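You operate a simulated robot arm through the tools that you are given. There is no shell and no other tool.

The job below is to be done with a simulated two-armed robot. You get a single attempt, and the scene is never put back.

TASK
Give each blower bearing three strokes of grease, then shut the selector.
Fine: no stroke more; the grease selector ends at SHUT.

Only the result counts: the job must be done as asked and must still hold three seconds after the hand-in. Knocking over, shifting, dropping, spilling or breaking anything else fails it.

THE ROBOT
Two 7-joint arms with two-finger parallel grippers on one trunk that stands fixed in place. Base frame: the origin is at the foot of the trunk, x ahead of it, y to its left, z up. Units: mm, rad, N and s.
The left shoulder is at [20, 170, 1403], the right one opposite. With the tool pointing down near the work surface each hand reaches from about 220 to 680 mm from the base axis, measured 20 degrees to its own side. Payload 3.8 kg a hand.
The tool frame of a hand sits at the grasp point between the pads (the TCP): z along the fingers, y along the line on which they close. The tips reach 30 mm beyond it. The gripper opens to 110 mm. The fingers are 20 mm wide and 10 mm thick; the gripper's body (48 by 112 mm) begins 55 mm behind the TCP.
Orientation is told as [roll, pitch, yaw] about the base's x, y, z axes, in that order, counted from this pose: with the fingers straight down and closing along the base's y, the tool's x points along the base's -x, its y along +y and its z along -z.

THE INTERFACE
- The arms move only by the tool apply_moves. It takes "left_plan", "right_plan" or both (then of equal length, played together; a hand with none holds still); each is a list of rows, each a list of 7 numbers: the turn, a rotation vector about the base's x, y, z in units of 8 degrees (1.0 is 8 degrees), then the shift along the base's x, y, z in units of 40 mm (1.0 is 40 mm), then the finger opening in mm, from 0 to 110. In form: [[wx, wy, wz, tx, ty, tz, fingers], ...]. A call has 1 to 20 rows; each row shifts and turns the commanded pose from where the row before left it. A call with a number of a shift or a turn outside -1 to 1 is refused whole. Rows are played at 5 a second. More than 50 mm and 0.15 rad between two rows, or a gripper value outside its range, and nothing of the call is played. Where a pose cannot be reached the arm comes as near as it can. A force on the tool above 40 N (or 10 N above the force at the start of the call, whichever is more), or a blocked arm, ends the call early, and 0.2 s more pass. Each finger travels about 72 mm/s and halts on what it meets, pressing with about 30 N; the grip force reading is that of the motor and also rises with nothing between the fingers. The clock runs only during rows and for 0.2 s after the last one: add rows that do not move to give the fingers time. It gives the time, the measured TCP pose, the force on the tool (base axes), the opening and the grip force at its end, in the units of the frame above (readings bear some noise), with the torque about the TCP (base axes, N m) and any sound that the robot's microphone picked up.
- Cameras (640 x 400 px; columns grow to the right, rows downward): "scene" is now at [55.5, -69.3, 1518.1]; the picture's right is [-0.89, -0.46, 0.00], its down [-0.38, 0.73, -0.57] and it looks along [0.26, -0.50, -0.82] (base axes); focal length 214 px, centre (320, 200). "left" rides on the left gripper at [72, -17, -103] in its tool frame; the picture's right is [0.23, 0.97, 0.00], its down [-0.76, 0.18, -0.62] and it looks along [-0.61, 0.14, 0.78] (tool axes); focal length 222 px, centre (320, 200). "right" rides on the right gripper at [72, 17, -103] in its tool frame; the picture's right is [-0.23, 0.97, 0.00], its down [-0.76, -0.18, -0.62] and it looks along [-0.61, -0.14, 0.78] (tool axes); focal length 222 px, centre (320, 200). There is no depth. A picture from a camera that has moved, and an enlarged one, comes with that camera's place and axes in the base frame and with its lens. The place of the scene camera against the robot may be out by one fixed shift of up to 12 mm in any direction.
- camera(camera): a new picture of that camera. The clock stands still meanwhile.
- lift_body(by): slides the trunk up (or, below 0, down) by that many mm; the arms and the scene camera ride with it, the base frame stays. It gives what a move gives, with no picture.
- head_to(pan, tilt): turns the head with the scene camera to pan (to the left, within 1.396 rad either way) and tilt (down, from -0.506 to 1.204), counted from straight ahead of the robot. It gives what a move gives.
- enlarge(camera, box): a new picture of the part [left, top, right, bottom] of that camera's present view, enlarged. The clock stands still meanwhile.
- finish_job(): hands the job in; it is judged then, once.

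Places have to be worked out from the pictures, the camera data and where the tool is seen. Open the grippers and draw the arms clear of the work before you hand the job in, unless the task says otherwise.

The tools are called after ">>>" as name(argument=value, ...) on one line, values as JSON. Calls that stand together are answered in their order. apply_moves: Moves the arms, as the interface text tells. Its arguments: {"type":"object","properties":{"left_plan":{"type":"array","items":{"type":"array","items":{"type":"number"}}},"right_plan":{"type":"array","items":{"type":"array","items":{"type":"number"}}}},"required":[]} The other tools are called the same way: lift_body (by) slides the trunk up or down; head_to (pan, tilt) turns the head that bears the scene camera; camera (camera) takes a picture; enlarge (camera, box) takes an enlarged picture of a part of a camera's view; finish_job () hands the job in.

At the start:

```text
time_s: 0.0
left_tcp_pos: [325.6, 422.0, 1472.3]
left_tool_rot: [0.001, 0.0, -0.001]
left_ft_force: [0.1, 0.3, -0.3]
left_ft_torque: [-0.02, -0.03, 0.0]
left_finger_gap: 109.9
left_grasp_force: 0.0
right_tcp_pos: [352.6, 53.6, 1428.8]
right_tool_rot: [0.0, -0.002, -0.001]
right_ft_force: [0.4, 0.2, 0.5]
right_ft_torque: [0.0, 0.01, 0.04]
right_finger_gap: 110.2
right_grasp_force: 0.1
trunk travel left (down, up): [-500.0, 70.0]
head pan, tilt: [-1.087, 0.965]
```

scene: 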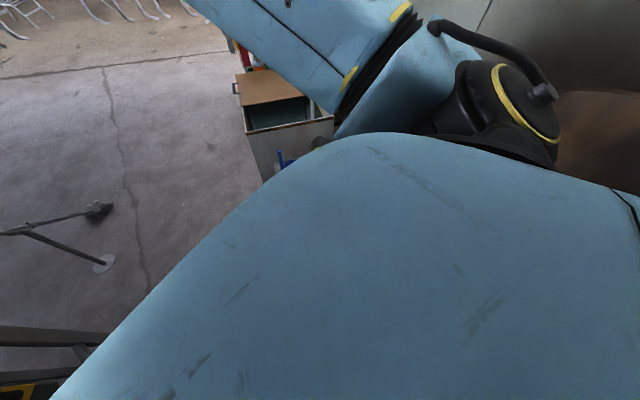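
right: 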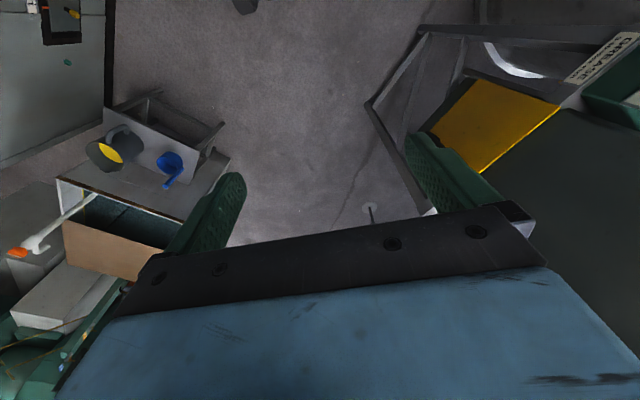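
left: 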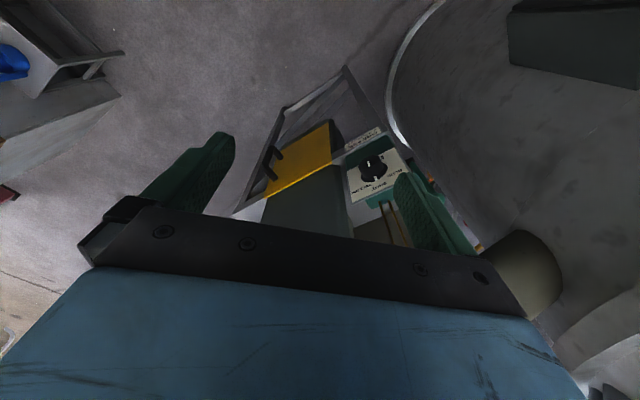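

The scene camera is looking at the robot's own right arm, while the left wrist camera shows a panel with a dial ahead of the robot. I turn the head forward and down to see the work.

>>> head_to(pan=0.0, tilt=0.8)

>>> camera(camera="scene")

>>> enlarge(camera="left", box=[220, 60, 500, 260])

```text
time_s: 1.3
left_tcp_pos: [327.0, 421.3, 1471.3]
left_tool_rot: [-0.003, 0.0, -0.001]
left_ft_force: [0.0, -0.3, 0.5]
left_ft_torque: [0.02, 0.02, 0.0]
left_finger_gap: 110.0
left_grasp_force: 0.0
right_tcp_pos: [353.6, 54.6, 1429.4]
right_tool_rot: [0.0, 0.0, 0.0]
right_ft_force: [0.3, -0.5, -1.0]
right_ft_torque: [0.0, 0.0, 0.01]
right_finger_gap: 110.2
right_grasp_force: 0.1
trunk travel left (down, up): [-500.0, 70.0]
head pan, tilt: [0.0, 0.799]
```

```text
taken
camera scene: at [102.8, -5.7, 1530.7], right [0.0, -1.0, 0.0], down [-0.72, 0.0, -0.7], along [0.7, 0.0, -0.72], focal length 214 px, centre (320, 200)
```

scene: 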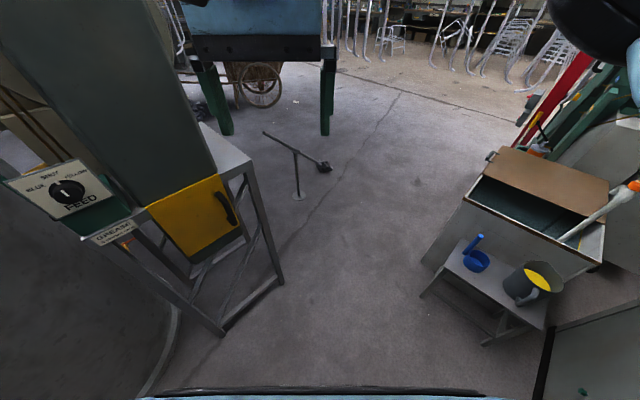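

```text
2.00 times, centred on (360, 160) of left
camera zoom: at [252.5, 405.1, 1574.4], right [-0.23, 0.97, 0.0], down [0.76, 0.18, 0.62], along [0.61, 0.14, -0.78], focal length 444 px, centre (240, 280)
```

zoom: 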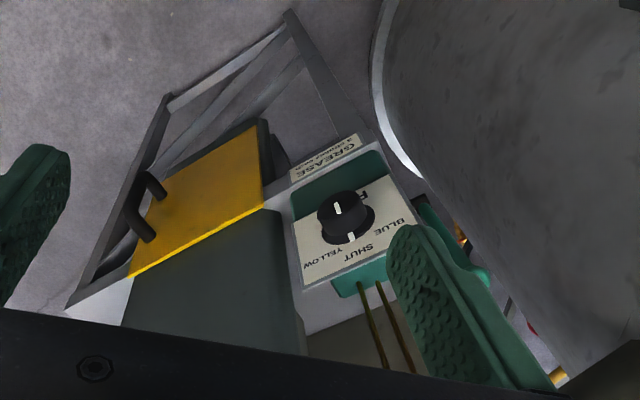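

The dial and sign are to the left, on a stand. I pan the head left to see the whole machine.

>>> head_to(pan=0.7, tilt=0.8)

>>> camera(camera="scene")

```text
time_s: 2.4
left_tcp_pos: [326.7, 421.0, 1470.8]
left_tool_rot: [0.0, 0.002, 0.0]
left_ft_force: [1.1, -0.1, 0.3]
left_ft_torque: [0.01, 0.0, -0.03]
left_finger_gap: 110.3
left_grasp_force: 0.0
right_tcp_pos: [351.9, 54.3, 1429.3]
right_tool_rot: [0.001, 0.0, 0.0]
right_ft_force: [0.9, 0.4, -0.1]
right_ft_torque: [0.01, -0.02, 0.03]
right_finger_gap: 109.9
right_grasp_force: 0.0
trunk travel left (down, up): [-500.0, 70.0]
head pan, tilt: [0.7, 0.799]
```

```text
taken
camera scene: at [83.9, 46.3, 1530.7], right [0.64, -0.77, 0.0], down [-0.55, -0.46, -0.7], along [0.53, 0.45, -0.72], focal length 214 px, centre (320, 200)
```

scene: 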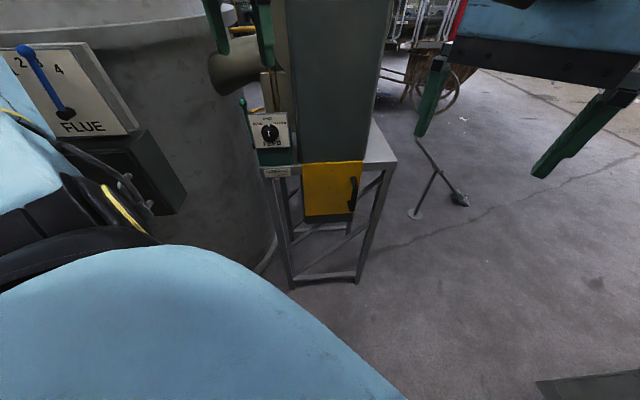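

>>> enlarge(camera="scene", box=[200, 0, 420, 220])

>>> enlarge(camera="scene", box=[225, 80, 325, 190])

```text
1.82 times, centred on (310, 110) of scene
camera zoom: at [83.9, 46.3, 1530.7], right [0.64, -0.77, 0.0], down [-0.55, -0.46, -0.7], along [0.53, 0.45, -0.72], focal length 390 px, centre (338, 364)
```

zoom: 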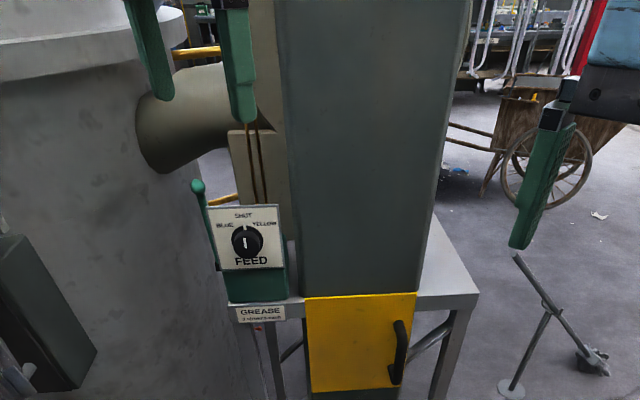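

```text
3.64 times, centred on (275, 135) of scene
camera zoom: at [83.9, 46.3, 1530.7], right [0.64, -0.77, 0.0], down [-0.55, -0.46, -0.7], along [0.53, 0.45, -0.72], focal length 780 px, centre (484, 436)
```

zoom: 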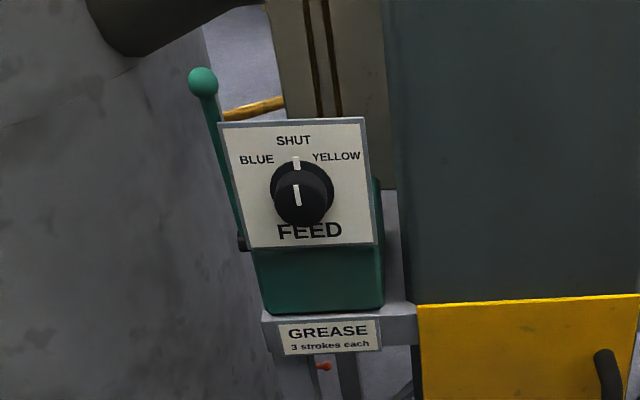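

The grease pump has a vertical selector plate facing the robot (knob near [447, 555, 1196] by triangulation) and a green-ball lever on its left. I look around more to the left and higher up to see the bearings, pipes and obstacles.

>>> head_to(pan=0.95, tilt=0.45)

>>> camera(camera="scene")

>>> enlarge(camera="scene", box=[240, 100, 480, 250])

```text
time_s: 3.2
left_tcp_pos: [324.5, 421.8, 1472.0]
left_tool_rot: [0.001, -0.001, 0.0]
left_ft_force: [0.4, -0.5, -0.1]
left_ft_torque: [0.0, -0.02, 0.01]
left_finger_gap: 110.0
left_grasp_force: 0.0
right_tcp_pos: [353.2, 55.5, 1430.0]
right_tool_rot: [-0.001, 0.001, 0.001]
right_ft_force: [-0.3, -0.6, -0.4]
right_ft_torque: [-0.03, -0.03, 0.0]
right_finger_gap: 110.2
right_grasp_force: 0.0
trunk travel left (down, up): [-500.0, 70.0]
head pan, tilt: [0.949, 0.45]
```

```text
taken
camera scene: at [75.7, 69.1, 1561.1], right [0.81, -0.58, 0.0], down [-0.25, -0.35, -0.9], along [0.52, 0.73, -0.44], focal length 214 px, centre (320, 200)
```

scene: 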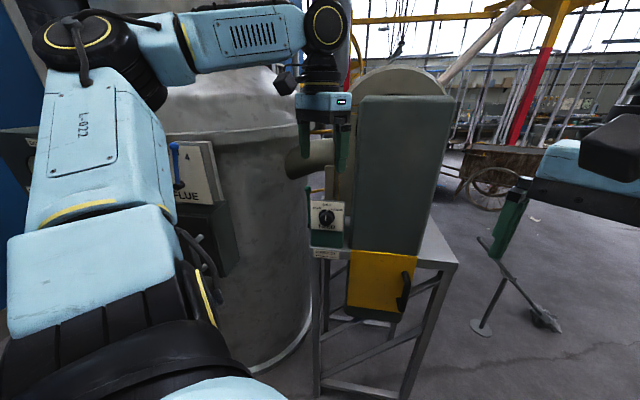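

```text
2.67 times, centred on (360, 175) of scene
camera zoom: at [75.7, 69.1, 1561.1], right [0.81, -0.58, 0.0], down [-0.25, -0.35, -0.9], along [0.52, 0.73, -0.44], focal length 572 px, centre (213, 267)
```

zoom: 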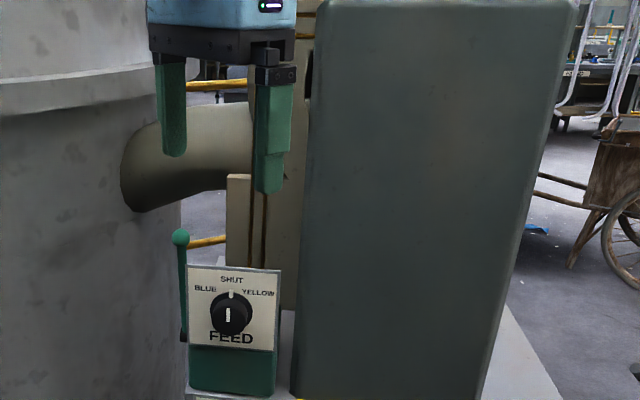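

The pump stands left of the grey guard, in front of the blower duct; the left arm is above it and the flue panel is further left. I first turn the left gripper toward the panel direction (yaw ~52°) and partly pitch it up so its wrist camera looks at the plate.

>>> apply_moves(left_plan=[[0, 0, 0.925, 0, 0, 0, 110], [0, 0, 0.925, 0, 0, 0, 110], [0, 0, 0.925, 0, 0, 0, 110], [0, 0, 0.925, 0, 0, 0, 110], [0, 0, 0.925, 0, 0, 0, 110], [0, 0, 0.925, 0, 0, 0, 110], [0, 0, 0.925, 0, 0, 0, 110]])

>>> camera(camera="left")

```text
time_s: 4.8
left_tcp_pos: [326.7, 422.3, 1472.0]
left_tool_rot: [0.0, 0.0, 0.907]
left_ft_force: [-0.2, 0.0, -0.8]
left_ft_torque: [0.02, 0.01, 0.02]
left_finger_gap: 109.7
left_grasp_force: 0.1
right_tcp_pos: [352.5, 53.9, 1429.8]
right_tool_rot: [-0.001, 0.0, 0.0]
right_ft_force: [-0.6, -0.6, 0.0]
right_ft_torque: [0.0, 0.01, 0.02]
right_finger_gap: 109.9
right_grasp_force: 0.0
trunk travel left (down, up): [-500.0, 70.0]
head pan, tilt: [0.949, 0.45]
```

```text
taken
camera left: at [293.9, 354.5, 1574.5], right [-0.91, 0.42, 0.0], down [0.33, 0.71, 0.62], along [0.26, 0.56, -0.78], focal length 222 px, centre (320, 200)
```

left: 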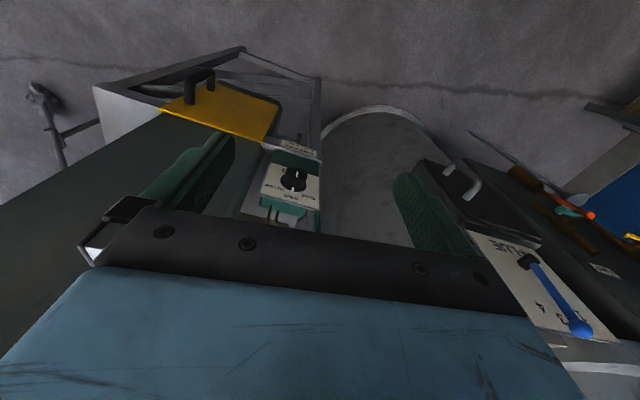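

Yaw is at 52° as commanded. Next I pitch the gripper up toward horizontal by 45° while lowering a bit, and look.

>>> apply_moves(left_plan=[[0.737, -0.579, 0, -0.2, -0.25, -0.4, 110], [0.737, -0.579, 0, -0.2, -0.25, -0.4, 110], [0.737, -0.579, 0, -0.2, -0.25, -0.4, 110], [0.737, -0.579, 0, 0, 0, -0.4, 110], [0.737, -0.579, 0, 0, 0, -0.4, 110], [0.737, -0.579, 0, 0, 0, -0.4, 110]])

>>> camera(camera="left")

>>> camera(camera="scene")

```text
time_s: 6.2
left_tcp_pos: [320.2, 395.7, 1384.0]
left_tool_rot: [0.004, -0.784, 0.902]
left_ft_force: [0.6, -0.6, 0.4]
left_ft_torque: [0.0, -0.04, 0.0]
left_finger_gap: 110.1
left_grasp_force: 0.0
left hand out of reach, approached as far as the arm can: row 6
right_tcp_pos: [354.9, 53.8, 1429.3]
right_tool_rot: [0.002, 0.002, 0.0]
right_ft_force: [0.2, 0.3, 0.3]
right_ft_torque: [0.01, 0.04, 0.0]
right_finger_gap: 110.2
right_grasp_force: 0.1
trunk travel left (down, up): [-500.0, 70.0]
head pan, tilt: [0.949, 0.45]
```

```text
taken
camera left: at [254.8, 287.0, 1405.3], right [-0.87, 0.48, -0.16], down [-0.08, 0.19, 0.98], along [0.49, 0.86, -0.12], focal length 222 px, centre (320, 200)
```

left: 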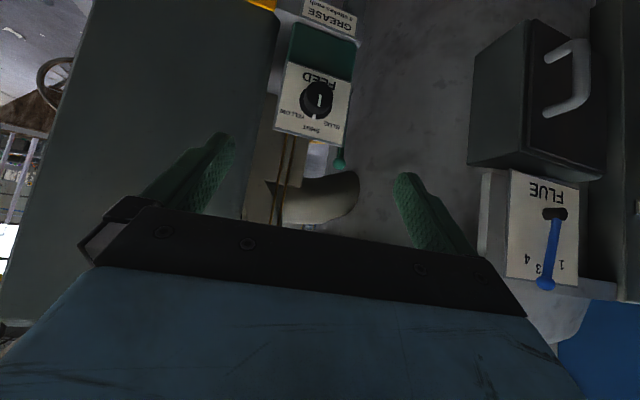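

```text
taken
camera scene: at [77.0, 68.6, 1561.1], right [0.81, -0.58, 0.0], down [-0.25, -0.35, -0.9], along [0.52, 0.73, -0.44], focal length 214 px, centre (320, 200)
```

scene: 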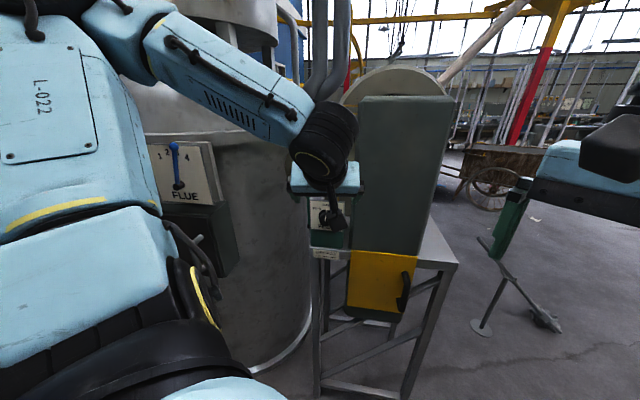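

The pitch works but the arm is a little too folded at this spot; I'll move forward while pitching. First an enlarged look at the pump from here (picture is upside down).

>>> enlarge(camera="left", box=[230, 0, 430, 230])

>>> enlarge(camera="left", box=[265, 60, 365, 180])

```text
1.74 times, centred on (330, 115) of left
camera zoom: at [254.8, 287.0, 1405.3], right [-0.87, 0.48, -0.16], down [-0.08, 0.19, 0.98], along [0.49, 0.86, -0.12], focal length 386 px, centre (303, 348)
```

zoom: 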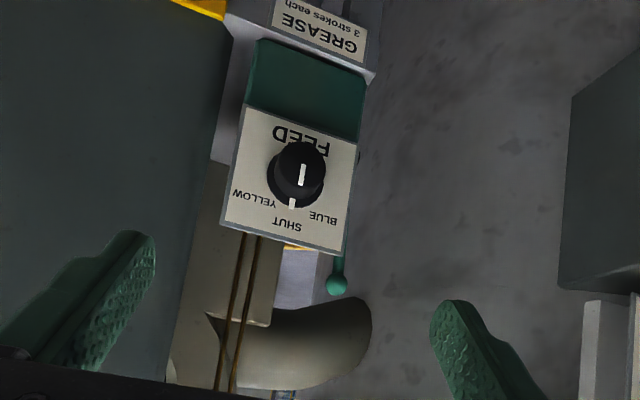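

```text
3.33 times, centred on (315, 120) of left
camera zoom: at [254.8, 287.0, 1405.3], right [-0.87, 0.48, -0.16], down [-0.08, 0.19, 0.98], along [0.49, 0.86, -0.12], focal length 740 px, centre (337, 467)
```

zoom: 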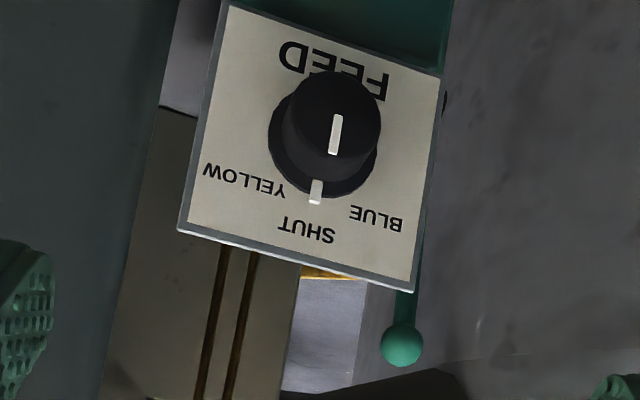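

The selector knob (about 46 mm across, ~33 mm proud) points to SHUT, with BLUE to the left and YELLOW to the right; the ball lever (ball near [414, 612, 1291]) is on the left side of the box. I finish the pitch to horizontal while going down and slightly forward to a stand-off in front of the knob.

>>> apply_moves(left_plan=[[0, 0, 0, 0.6, 0.6, -0.4, 110], [0.737, -0.579, 0, 0.3, 0.3, -0.7, 110], [0.737, -0.579, 0, 0.1, 0.15, -0.7, 110], [0.737, -0.579, 0, 0.1, 0.1, -0.7, 110], [0.737, -0.579, 0, 0.1, 0.1, -0.7, 110], [0.737, -0.579, 0, 0, 0, -0.7, 110], [0.737, -0.579, 0, 0, 0, -0.4, 110]])

>>> camera(camera="left")

>>> camera(camera="scene")

```text
time_s: 7.8
left_tcp_pos: [372.8, 449.8, 1214.3]
left_tool_rot: [0.423, -1.56, 0.483]
left_ft_force: [0.1, 0.3, 0.5]
left_ft_torque: [0.0, -0.03, 0.04]
left_finger_gap: 110.0
left_grasp_force: 0.0
left hand out of reach, approached as far as the arm can: row 7
right_tcp_pos: [355.3, 50.2, 1430.1]
right_tool_rot: [0.007, 0.002, 0.0]
right_ft_force: [0.8, -0.1, 0.3]
right_ft_torque: [0.06, 0.02, -0.03]
right_finger_gap: 109.9
right_grasp_force: 0.1
trunk travel left (down, up): [-500.0, 70.0]
head pan, tilt: [0.949, 0.45]
```

```text
taken
camera left: at [319.4, 357.6, 1141.9], right [-0.77, 0.6, -0.22], down [-0.52, -0.38, 0.77], along [0.38, 0.71, 0.6], focal length 222 px, centre (320, 200)
```

left: 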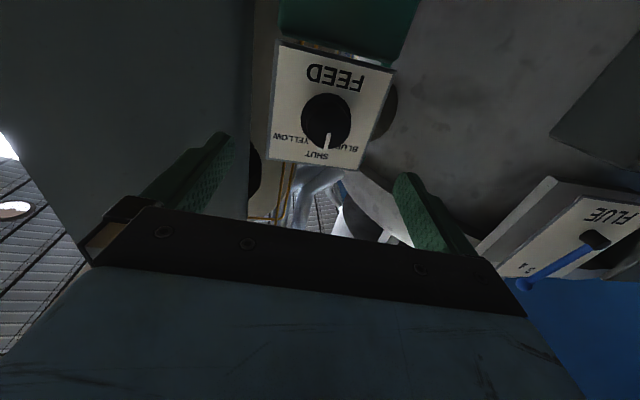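

```text
taken
camera scene: at [78.1, 65.1, 1561.3], right [0.81, -0.58, 0.0], down [-0.25, -0.35, -0.9], along [0.52, 0.73, -0.43], focal length 214 px, centre (320, 200)
```

scene: 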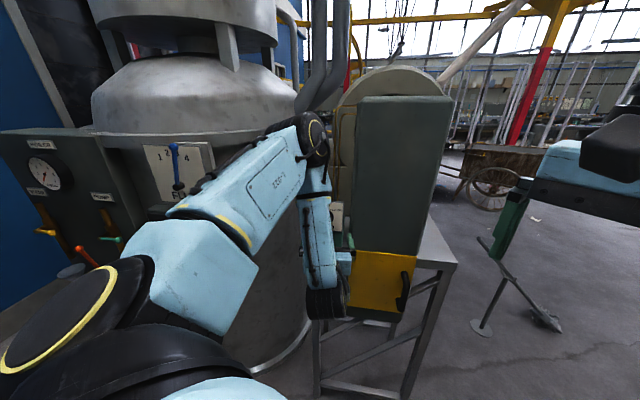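

The hand is now horizontal, facing the plate, roughly 120 mm off, in front of the knob. I enlarge the wrist picture to measure the plate corners and knob precisely.

>>> enlarge(camera="left", box=[240, 20, 440, 200])

>>> enlarge(camera="scene", box=[260, 160, 400, 330])

```text
2.22 times, centred on (340, 110) of left
camera zoom: at [319.4, 357.6, 1141.9], right [-0.77, 0.6, -0.22], down [-0.52, -0.38, 0.77], along [0.38, 0.71, 0.6], focal length 494 px, centre (276, 400)
```

zoom: 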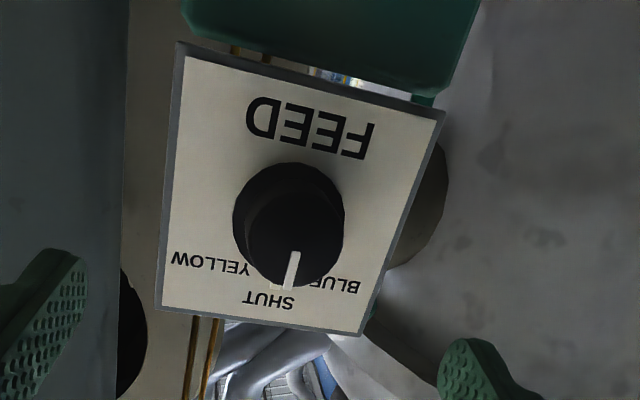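

```text
2.35 times, centred on (330, 245) of scene
camera zoom: at [78.1, 65.1, 1561.3], right [0.81, -0.58, 0.0], down [-0.25, -0.35, -0.9], along [0.52, 0.73, -0.43], focal length 505 px, centre (296, 94)
```

zoom: 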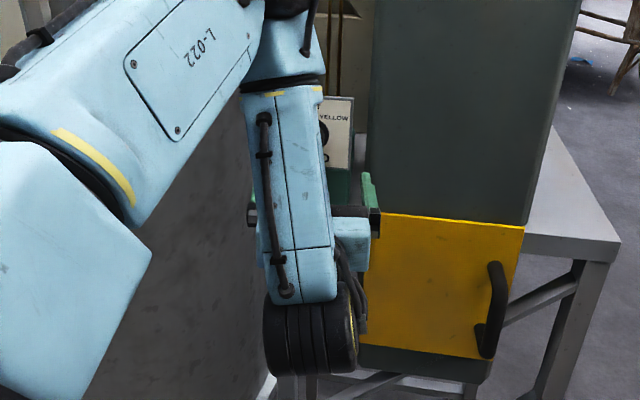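

Triangulating from wrist-camera views alone: plate spans (488,519)–(408,599), z 1158–1272, so it faces yaw 45° (plane at 712 mm along (0.707,0.707)); knob axis is at d≈78, z≈1213. I correct yaw to 45° and line up laterally, with a slight move forward.

>>> apply_moves(left_plan=[[0, 0, -0.433, -0.03, 0.386, 0, 110], [0, 0, -0.433, -0.03, 0.386, 0, 110], [0, 0, 0, 0, 0, 0, 110]])

>>> camera(camera="left")

```text
time_s: 8.6
left_tcp_pos: [366.9, 482.9, 1213.3]
left_tool_rot: [1.946, -1.568, -1.159]
left_ft_force: [0.5, 0.0, -0.9]
left_ft_torque: [0.0, -0.01, 0.02]
left_finger_gap: 110.0
left_grasp_force: 0.1
right_tcp_pos: [353.8, 53.5, 1431.1]
right_tool_rot: [-0.001, 0.0, 0.0]
right_ft_force: [0.2, 0.7, 1.6]
right_ft_torque: [0.02, -0.03, -0.04]
right_finger_gap: 109.7
right_grasp_force: 0.0
trunk travel left (down, up): [-500.0, 70.0]
head pan, tilt: [0.949, 0.45]
```

```text
taken
camera left: at [305.6, 398.7, 1140.2], right [-0.69, 0.69, -0.22], down [-0.57, -0.32, 0.76], along [0.45, 0.65, 0.61], focal length 222 px, centre (320, 200)
```

left: 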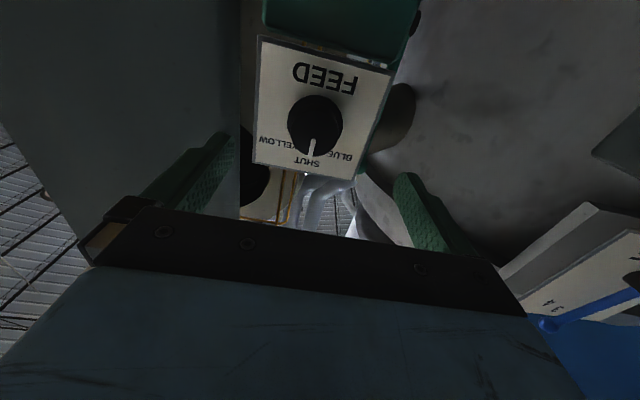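

Yaw is 45° and the hand is in reach. I take an enlarged view to recheck the knob axis against the TCP.

>>> enlarge(camera="left", box=[230, 20, 430, 200])

>>> head_to(pan=0.75, tilt=0.75)

>>> camera(camera="scene")

```text
2.22 times, centred on (330, 110) of left
camera zoom: at [305.6, 398.7, 1140.2], right [-0.69, 0.69, -0.22], down [-0.57, -0.32, 0.76], along [0.45, 0.65, 0.61], focal length 494 px, centre (298, 400)
```

zoom: 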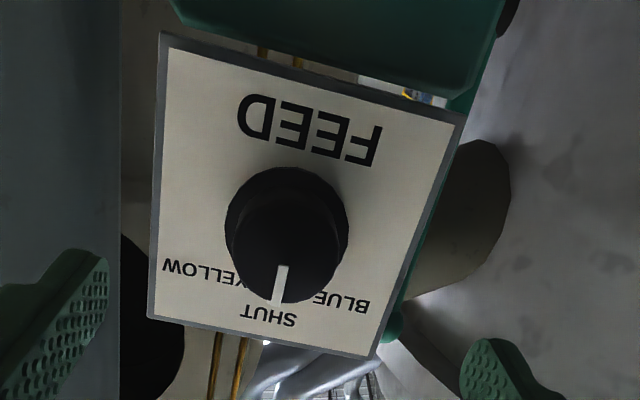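

```text
time_s: 9.4
left_tcp_pos: [367.6, 483.1, 1213.6]
left_tool_rot: [2.079, -1.568, -1.295]
left_ft_force: [-0.3, -0.1, -0.2]
left_ft_torque: [0.02, -0.01, 0.0]
left_finger_gap: 110.2
left_grasp_force: 0.1
right_tcp_pos: [352.7, 53.2, 1430.8]
right_tool_rot: [0.001, 0.0, 0.001]
right_ft_force: [1.2, 1.1, -0.4]
right_ft_torque: [-0.01, -0.02, 0.02]
right_finger_gap: 109.9
right_grasp_force: 0.1
trunk travel left (down, up): [-500.0, 70.0]
head pan, tilt: [0.75, 0.75]
```

```text
taken
camera scene: at [82.4, 51.1, 1534.8], right [0.68, -0.73, 0.0], down [-0.5, -0.47, -0.73], along [0.54, 0.5, -0.68], focal length 214 px, centre (320, 200)
```

scene: 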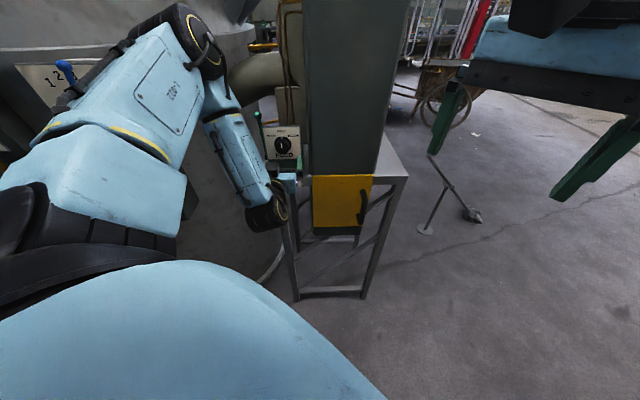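

The new view confirms the plate plane and knob axis (d≈78, z≈1213). I advance straight in so that the fingertips stop about 12 mm short of the plate around the knob.

>>> apply_moves(left_plan=[[0, 0, 0, 0.3175, 0.2875, 0, 110], [0, 0, 0, 0.3175, 0.2875, 0, 110], [0, 0, 0, 0.3175, 0.2875, 0, 110], [0, 0, 0, 0.3175, 0.2875, 0, 110], [0, 0, 0, 0, 0, 0, 110]])

>>> camera(camera="left")

>>> enlarge(camera="scene", box=[210, 80, 350, 250])

```text
time_s: 10.6
left_tcp_pos: [417.0, 527.8, 1214.0]
left_tool_rot: [2.016, -1.569, -1.231]
left_ft_force: [-0.3, -0.4, -1.0]
left_ft_torque: [-0.01, 0.01, -0.02]
left_finger_gap: 109.8
left_grasp_force: 0.0
right_tcp_pos: [353.2, 54.6, 1429.9]
right_tool_rot: [-0.001, 0.0, 0.0]
right_ft_force: [0.2, -0.1, 0.4]
right_ft_torque: [-0.01, 0.0, -0.01]
right_finger_gap: 110.1
right_grasp_force: 0.0
trunk travel left (down, up): [-500.0, 70.0]
head pan, tilt: [0.75, 0.75]
```

```text
taken
camera left: at [355.3, 443.8, 1140.4], right [-0.69, 0.69, -0.23], down [-0.57, -0.32, 0.76], along [0.45, 0.65, 0.61], focal length 222 px, centre (320, 200)
```

left: 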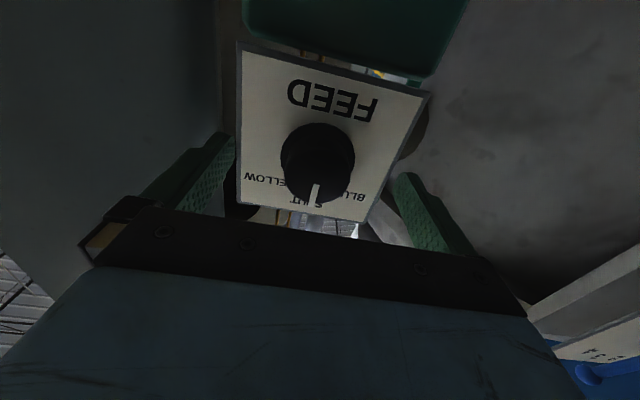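

```text
2.35 times, centred on (280, 165) of scene
camera zoom: at [82.8, 50.5, 1534.8], right [0.68, -0.73, 0.0], down [-0.5, -0.46, -0.73], along [0.53, 0.5, -0.68], focal length 505 px, centre (414, 282)
```

zoom: 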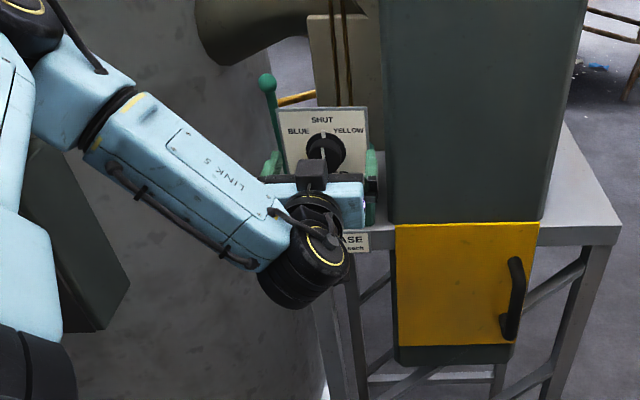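

The TCP is at A≈668, d≈78.3, z≈1214, and the knob appears centred between the fingers. I close the fingers onto the knob.

>>> apply_moves(left_plan=[[0, 0, 0, 0, 0, 0, 60], [0, 0, 0, 0, 0, 0, 40], [0, 0, 0, 0, 0, 0, 30], [0, 0, 0, 0, 0, 0, 30], [0, 0, 0, 0, 0, 0, 30]])

>>> camera(camera="left")

```text
time_s: 11.8
left_tcp_pos: [418.2, 528.3, 1212.9]
left_tool_rot: [1.963, -1.568, -1.178]
left_ft_force: [4.6, -3.8, 1.7]
left_ft_torque: [0.01, 0.01, -0.35]
left_finger_gap: 40.7
left_grasp_force: 44.9
right_tcp_pos: [354.7, 52.4, 1430.0]
right_tool_rot: [0.0, -0.002, 0.001]
right_ft_force: [-0.2, 0.0, -0.1]
right_ft_torque: [-0.01, -0.01, -0.01]
right_finger_gap: 110.2
right_grasp_force: 0.1
trunk travel left (down, up): [-500.0, 70.0]
head pan, tilt: [0.75, 0.75]
```

```text
taken
camera left: at [356.0, 443.0, 1140.5], right [-0.69, 0.69, -0.23], down [-0.57, -0.31, 0.76], along [0.46, 0.65, 0.61], focal length 222 px, centre (320, 200)
```

left: 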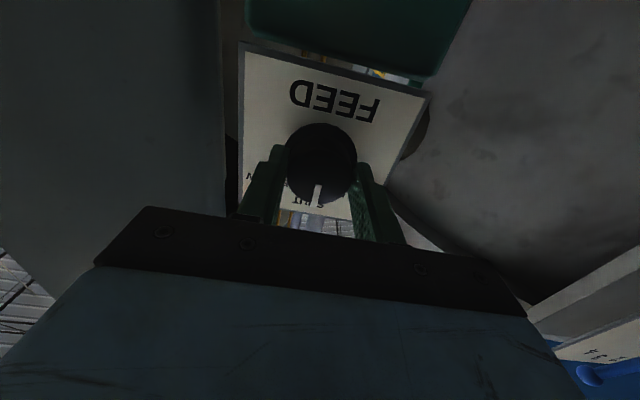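

Fingers hold the knob at 40.7 mm with a small side force. I turn counter-clockwise (toward BLUE) by about 22° first and check the reaction.

>>> apply_moves(left_plan=[[-0.663, -0.663, 0, 0.01, -0.01, 0, 30], [-0.663, -0.663, 0, 0.01, -0.01, 0, 30], [-0.663, -0.663, 0, 0, 0, 0, 30], [0, 0, 0, 0, 0, 0, 30]])

>>> camera(camera="left")

>>> enlarge(camera="scene", box=[250, 110, 320, 190])

```text
time_s: 12.8
left_tcp_pos: [420.0, 527.7, 1213.9]
left_tool_rot: [-1.575, -1.177, 2.359]
left_ft_force: [3.5, -5.1, 3.8]
left_ft_torque: [0.34, -0.3, 0.0]
left_finger_gap: 40.8
left_grasp_force: 44.8
right_tcp_pos: [351.5, 53.2, 1430.6]
right_tool_rot: [0.001, 0.001, 0.0]
right_ft_force: [-1.4, 0.2, -0.7]
right_ft_torque: [-0.01, -0.03, -0.03]
right_finger_gap: 110.0
right_grasp_force: 0.0
trunk travel left (down, up): [-500.0, 70.0]
head pan, tilt: [0.75, 0.75]
```

```text
taken
camera left: at [375.4, 423.7, 1152.6], right [-0.57, 0.58, -0.58], down [-0.76, -0.12, 0.64], along [0.3, 0.81, 0.51], focal length 222 px, centre (320, 200)
```

left: 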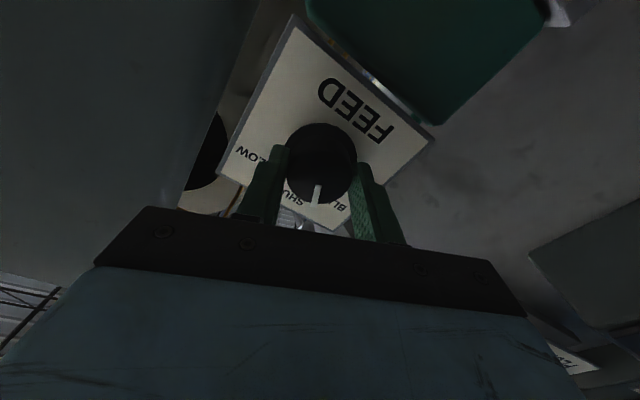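

```text
5.00 times, centred on (285, 150) of scene
camera zoom: at [82.8, 49.6, 1534.8], right [0.68, -0.73, 0.0], down [-0.5, -0.46, -0.73], along [0.53, 0.5, -0.68], focal length 1072 px, centre (495, 450)
```

zoom: 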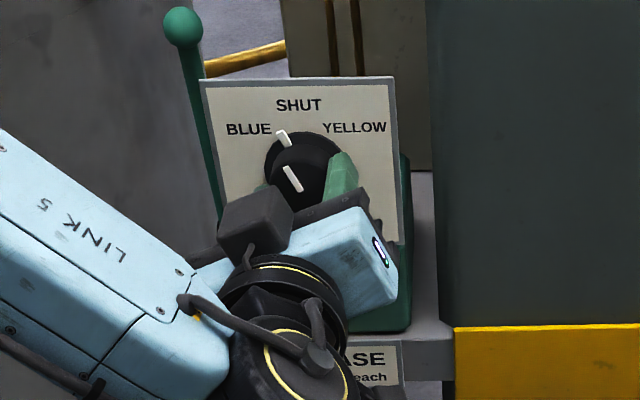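

The knob turns freely with the hand (pointer ~22° left of SHUT). BLUE lies around 45–52° by the label positions; I continue another 22.5° to 45° and check.

>>> apply_moves(left_plan=[[-0.663, -0.663, 0, 0.0, 0.0, 0, 30], [-0.663, -0.663, 0, 0.0, 0.0, 0, 30], [-0.663, -0.663, 0, 0, 0, 0, 30], [0, 0, 0, 0, 0, 0, 30]])

>>> camera(camera="left")

>>> enlarge(camera="scene", box=[250, 110, 320, 190])

```text
time_s: 13.8
left_tcp_pos: [418.5, 527.2, 1216.2]
left_tool_rot: [-1.537, -0.794, 2.313]
left_ft_force: [14.3, -0.6, -8.6]
left_ft_torque: [0.01, -0.08, -1.04]
left_finger_gap: 40.5
left_grasp_force: 45.2
left hand out of reach, approached as far as the arm can: row 3
right_tcp_pos: [355.9, 55.2, 1430.1]
right_tool_rot: [-0.001, 0.003, -0.001]
right_ft_force: [0.4, 0.2, 0.1]
right_ft_torque: [-0.01, -0.03, 0.05]
right_finger_gap: 110.1
right_grasp_force: 0.1
trunk travel left (down, up): [-500.0, 70.0]
head pan, tilt: [0.75, 0.75]
stopped in row 4 (left hand): the force on the tool passed its limit at 42 N (the readings are from after the stop); the commanded pose is now the measured one
```

```text
taken
camera left: at [385.4, 410.5, 1177.8], right [-0.39, 0.37, -0.84], down [-0.9, 0.05, 0.43], along [0.2, 0.93, 0.32], focal length 222 px, centre (320, 200)
```

left: 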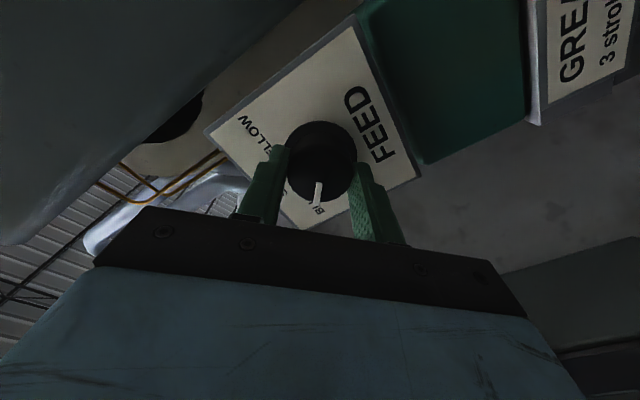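

```text
5.00 times, centred on (285, 150) of scene
camera zoom: at [86.2, 52.3, 1534.5], right [0.68, -0.73, 0.0], down [-0.5, -0.47, -0.73], along [0.53, 0.5, -0.68], focal length 1072 px, centre (495, 450)
```

zoom: 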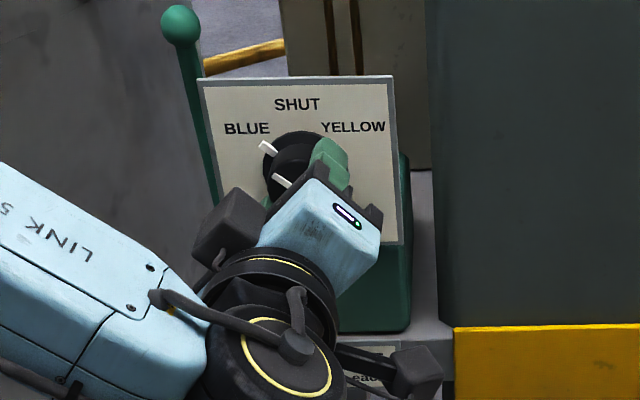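

The arm reached its limit at ~45° turn and a brief 42 N was felt, now relaxed; the pointer looks close to BLUE. I open the fingers to let the knob settle and then look.

>>> apply_moves(left_plan=[[0, 0, 0, 0, 0, 0, 70], [0, 0, 0, 0, 0, 0, 90], [0, 0, 0, 0, 0, 0, 90]])

>>> enlarge(camera="scene", box=[250, 110, 320, 190])

>>> enlarge(camera="left", box=[200, 60, 440, 260])

```text
time_s: 14.6
left_tcp_pos: [413.6, 528.6, 1217.2]
left_tool_rot: [-1.546, -0.793, 2.325]
left_ft_force: [0.0, 0.6, -0.3]
left_ft_torque: [0.0, -0.02, 0.03]
left_finger_gap: 89.9
left_grasp_force: 0.1
right_tcp_pos: [352.6, 54.7, 1431.3]
right_tool_rot: [0.0, 0.0, 0.002]
right_ft_force: [0.5, 0.4, -0.9]
right_ft_torque: [-0.01, 0.02, 0.03]
right_finger_gap: 109.9
right_grasp_force: 0.0
trunk travel left (down, up): [-500.0, 70.0]
head pan, tilt: [0.75, 0.75]
```

```text
5.00 times, centred on (285, 150) of scene
camera zoom: at [82.1, 50.7, 1534.8], right [0.68, -0.73, 0.0], down [-0.5, -0.47, -0.73], along [0.54, 0.5, -0.68], focal length 1072 px, centre (495, 450)
```

zoom: 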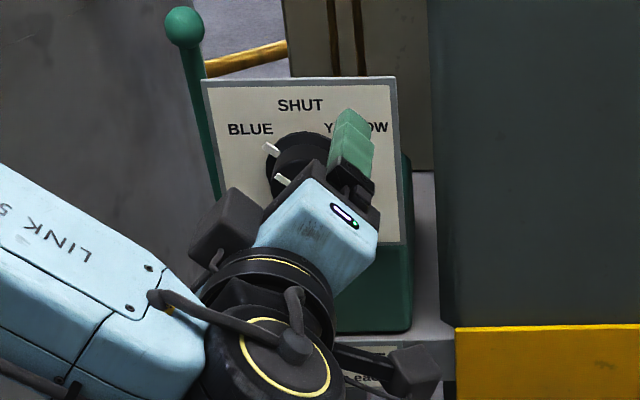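

```text
2.00 times, centred on (320, 160) of left
camera zoom: at [382.1, 410.8, 1179.2], right [-0.38, 0.37, -0.85], down [-0.9, 0.04, 0.43], along [0.2, 0.93, 0.32], focal length 444 px, centre (320, 280)
```

zoom: 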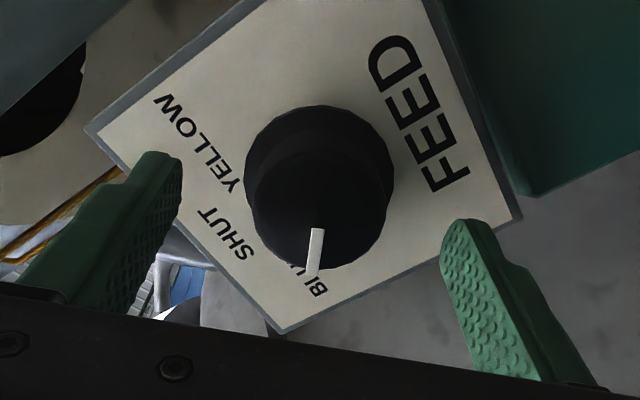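

No snap movement on release; the pointer sits about 45–49° toward BLUE and label geometry gives ~45°. I zoom in further to confirm the angle.

>>> enlarge(camera="left", box=[270, 130, 370, 230])

>>> enlarge(camera="scene", box=[288, 120, 338, 160])

>>> enlarge(camera="scene", box=[260, 120, 310, 160])

```text
4.00 times, centred on (320, 180) of left
camera zoom: at [382.1, 410.8, 1179.2], right [-0.38, 0.37, -0.85], down [-0.9, 0.04, 0.43], along [0.2, 0.93, 0.32], focal length 888 px, centre (320, 280)
```

zoom: 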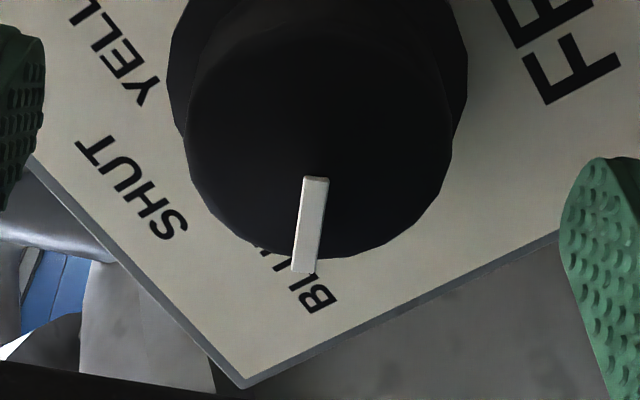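

```text
10.00 times, centred on (313, 140) of scene
camera zoom: at [82.1, 50.7, 1534.8], right [0.68, -0.73, 0.0], down [-0.5, -0.47, -0.73], along [0.54, 0.5, -0.68], focal length 2145 px, centre (390, 800)
```

zoom: 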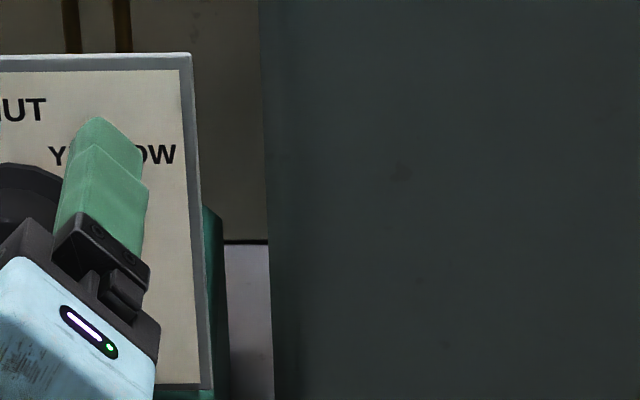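

```text
10.00 times, centred on (285, 140) of scene
camera zoom: at [82.1, 50.7, 1534.8], right [0.68, -0.73, 0.0], down [-0.5, -0.47, -0.73], along [0.54, 0.5, -0.68], focal length 2145 px, centre (670, 800)
```

zoom: 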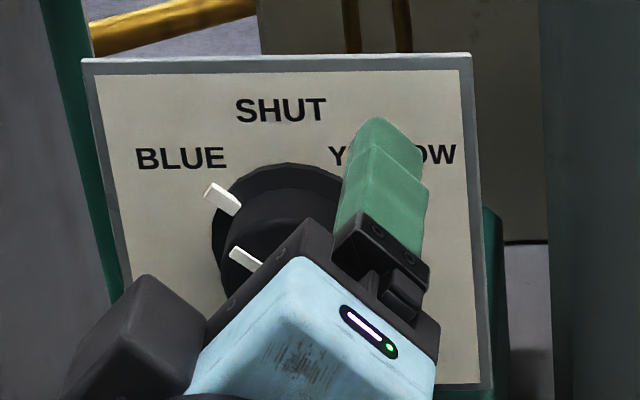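

The pointer now points at the middle of the BLUE label (~51° measured, label ~50°). I back the open hand straight off the knob and unroll it, then look for the lever's exact place.

>>> apply_moves(left_plan=[[0, 0, 0, -0.25, -0.25, 0, 90], [0, 0, 0, -0.35, -0.35, 0, 90], [0, 0, 0, -0.35, -0.35, 0, 90], [0.663, 0.663, 0, -0.35, -0.35, 0, 90], [0.663, 0.663, 0, -0.2, -0.1, 0, 90], [0.663, 0.663, 0, -0.1, 0.1, 0, 90], [0.663, 0.663, 0, -0.1, 0.1, 0, 90], [0.663, 0.663, 0, -0.1, 0.1, 0, 90], [0.62, 0.62, 0, 0, 0, 0, 90]])

>>> camera(camera="left")

>>> camera(camera="scene")

```text
time_s: 16.6
left_tcp_pos: [342.8, 484.4, 1217.3]
left_tool_rot: [0.091, -1.548, 0.7]
left_ft_force: [-0.5, 0.1, -0.2]
left_ft_torque: [0.02, 0.01, 0.02]
left_finger_gap: 89.8
left_grasp_force: 0.1
right_tcp_pos: [352.5, 54.2, 1429.9]
right_tool_rot: [0.001, 0.001, 0.0]
right_ft_force: [-0.4, -0.5, -0.2]
right_ft_torque: [-0.01, -0.02, -0.01]
right_finger_gap: 109.7
right_grasp_force: 0.1
trunk travel left (down, up): [-500.0, 70.0]
head pan, tilt: [0.75, 0.75]
```

```text
taken
camera left: at [279.2, 398.2, 1146.6], right [-0.7, 0.68, -0.23], down [-0.55, -0.31, 0.78], along [0.46, 0.66, 0.59], focal length 222 px, centre (320, 200)
```

left: 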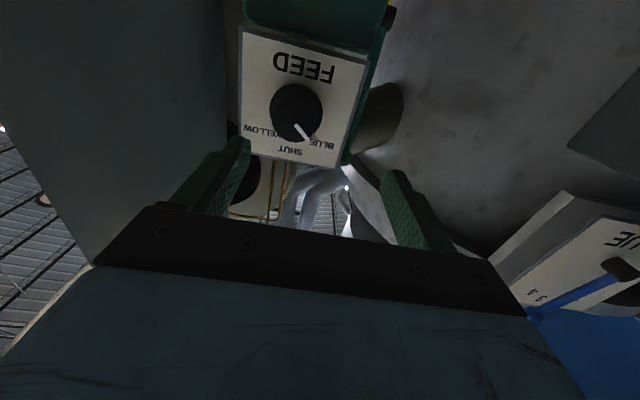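

```text
taken
camera scene: at [83.0, 50.7, 1534.7], right [0.68, -0.73, 0.0], down [-0.5, -0.47, -0.73], along [0.53, 0.5, -0.68], focal length 214 px, centre (320, 200)
```

scene: 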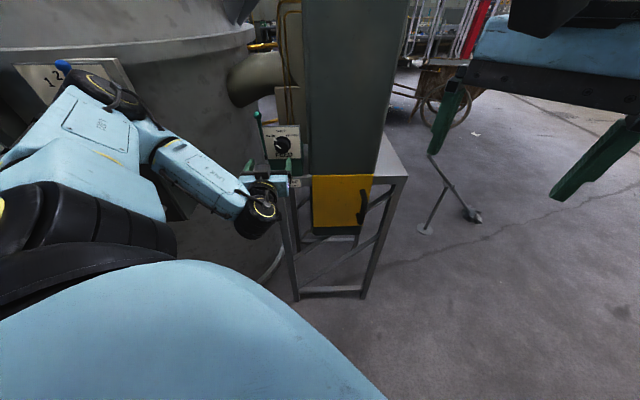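

The knob visibly points to BLUE and the flue lever (about [86, 855, 1445]) is well clear of my elbow. I enlarge both views to measure the lever and ball.

>>> enlarge(camera="left", box=[230, 0, 430, 200])

>>> enlarge(camera="scene", box=[230, 90, 330, 200])

```text
2.00 times, centred on (330, 100) of left
camera zoom: at [279.2, 398.2, 1146.6], right [-0.7, 0.68, -0.23], down [-0.55, -0.31, 0.78], along [0.46, 0.66, 0.59], focal length 444 px, centre (300, 400)
```

zoom: 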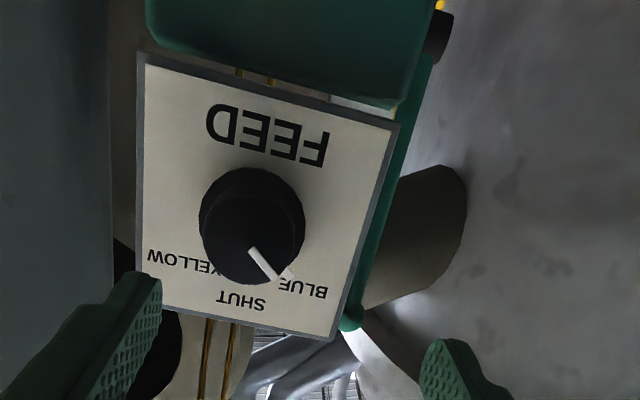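

```text
3.64 times, centred on (280, 145) of scene
camera zoom: at [83.0, 50.7, 1534.7], right [0.68, -0.73, 0.0], down [-0.5, -0.47, -0.73], along [0.53, 0.5, -0.68], focal length 780 px, centre (466, 400)
```

zoom: 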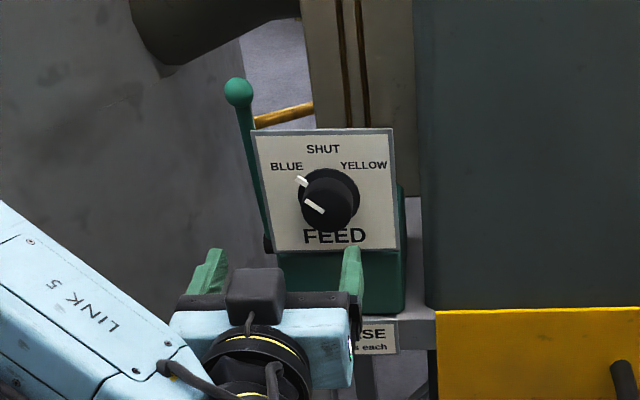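

Lever ball triangulates to about [431, 651, 1282] (≈55 mm behind the plate plane, 20 mm left of its edge), pivot near z 1118. I move the hand up and left to face the lever from a distance and look at clearances.

>>> apply_moves(left_plan=[[0, 0, 0, -0.236, 0.4125, 0.61, 90], [0, 0, 0, -0.236, 0.4125, 0.61, 90], [0, 0, 0, -0.236, 0.4125, 0.61, 90], [0, 0, 0, 0, 0, 0, 90]])

>>> camera(camera="left")

>>> camera(camera="scene")

```text
time_s: 17.6
left_tcp_pos: [314.9, 533.9, 1291.7]
left_tool_rot: [-0.078, -1.55, 0.869]
left_ft_force: [-0.9, -0.3, 0.6]
left_ft_torque: [-0.03, 0.0, -0.02]
left_finger_gap: 89.8
left_grasp_force: 0.2
right_tcp_pos: [352.8, 55.9, 1430.1]
right_tool_rot: [0.0, 0.0, 0.001]
right_ft_force: [0.3, -0.1, -0.8]
right_ft_torque: [0.0, -0.01, 0.0]
right_finger_gap: 110.2
right_grasp_force: 0.0
trunk travel left (down, up): [-500.0, 70.0]
head pan, tilt: [0.75, 0.75]
```

```text
taken
camera left: at [251.7, 447.9, 1219.9], right [-0.69, 0.68, -0.23], down [-0.55, -0.3, 0.77], along [0.46, 0.66, 0.59], focal length 222 px, centre (320, 200)
```

left: 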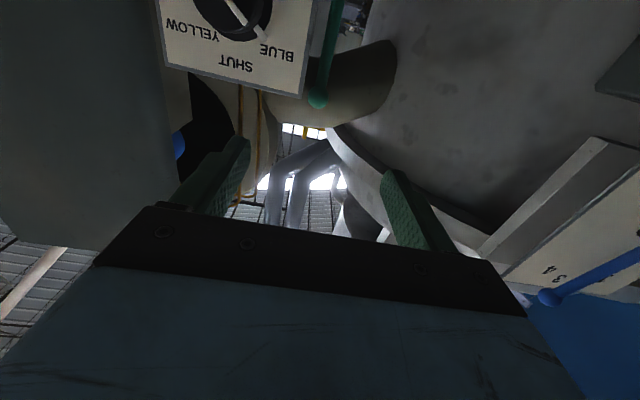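

```text
taken
camera scene: at [82.8, 51.0, 1534.7], right [0.68, -0.73, 0.0], down [-0.5, -0.47, -0.73], along [0.53, 0.5, -0.68], focal length 214 px, centre (320, 200)
```

scene: 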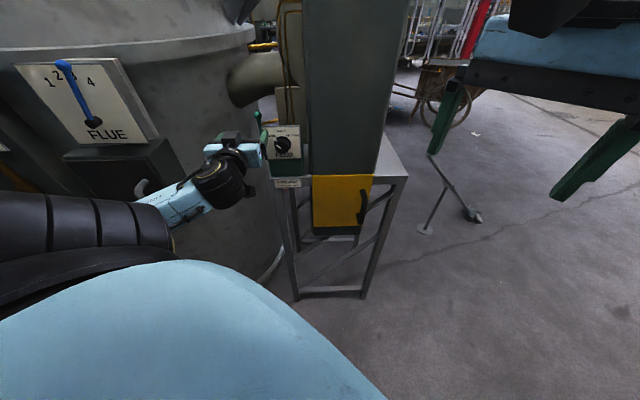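

The lever and ball are now clearly seen from the wrist camera. I enlarge for an exact ball position and the gap to the furnace wall.

>>> enlarge(camera="left", box=[230, 0, 410, 160])

>>> enlarge(camera="scene", box=[180, 70, 340, 230])

```text
2.50 times, centred on (320, 80) of left
camera zoom: at [251.7, 447.9, 1219.9], right [-0.69, 0.68, -0.23], down [-0.55, -0.3, 0.77], along [0.46, 0.66, 0.59], focal length 555 px, centre (320, 500)
```

zoom: 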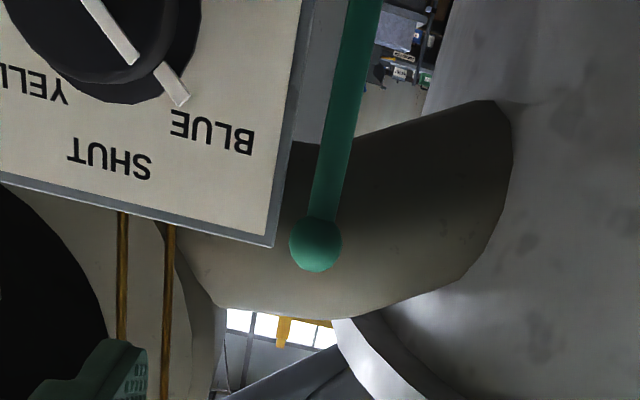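

```text
2.50 times, centred on (260, 150) of scene
camera zoom: at [82.8, 51.0, 1534.7], right [0.68, -0.73, 0.0], down [-0.5, -0.47, -0.73], along [0.53, 0.5, -0.68], focal length 536 px, centre (470, 325)
```

zoom: 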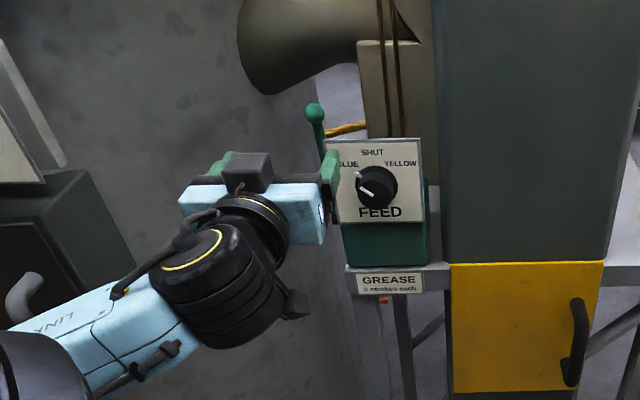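

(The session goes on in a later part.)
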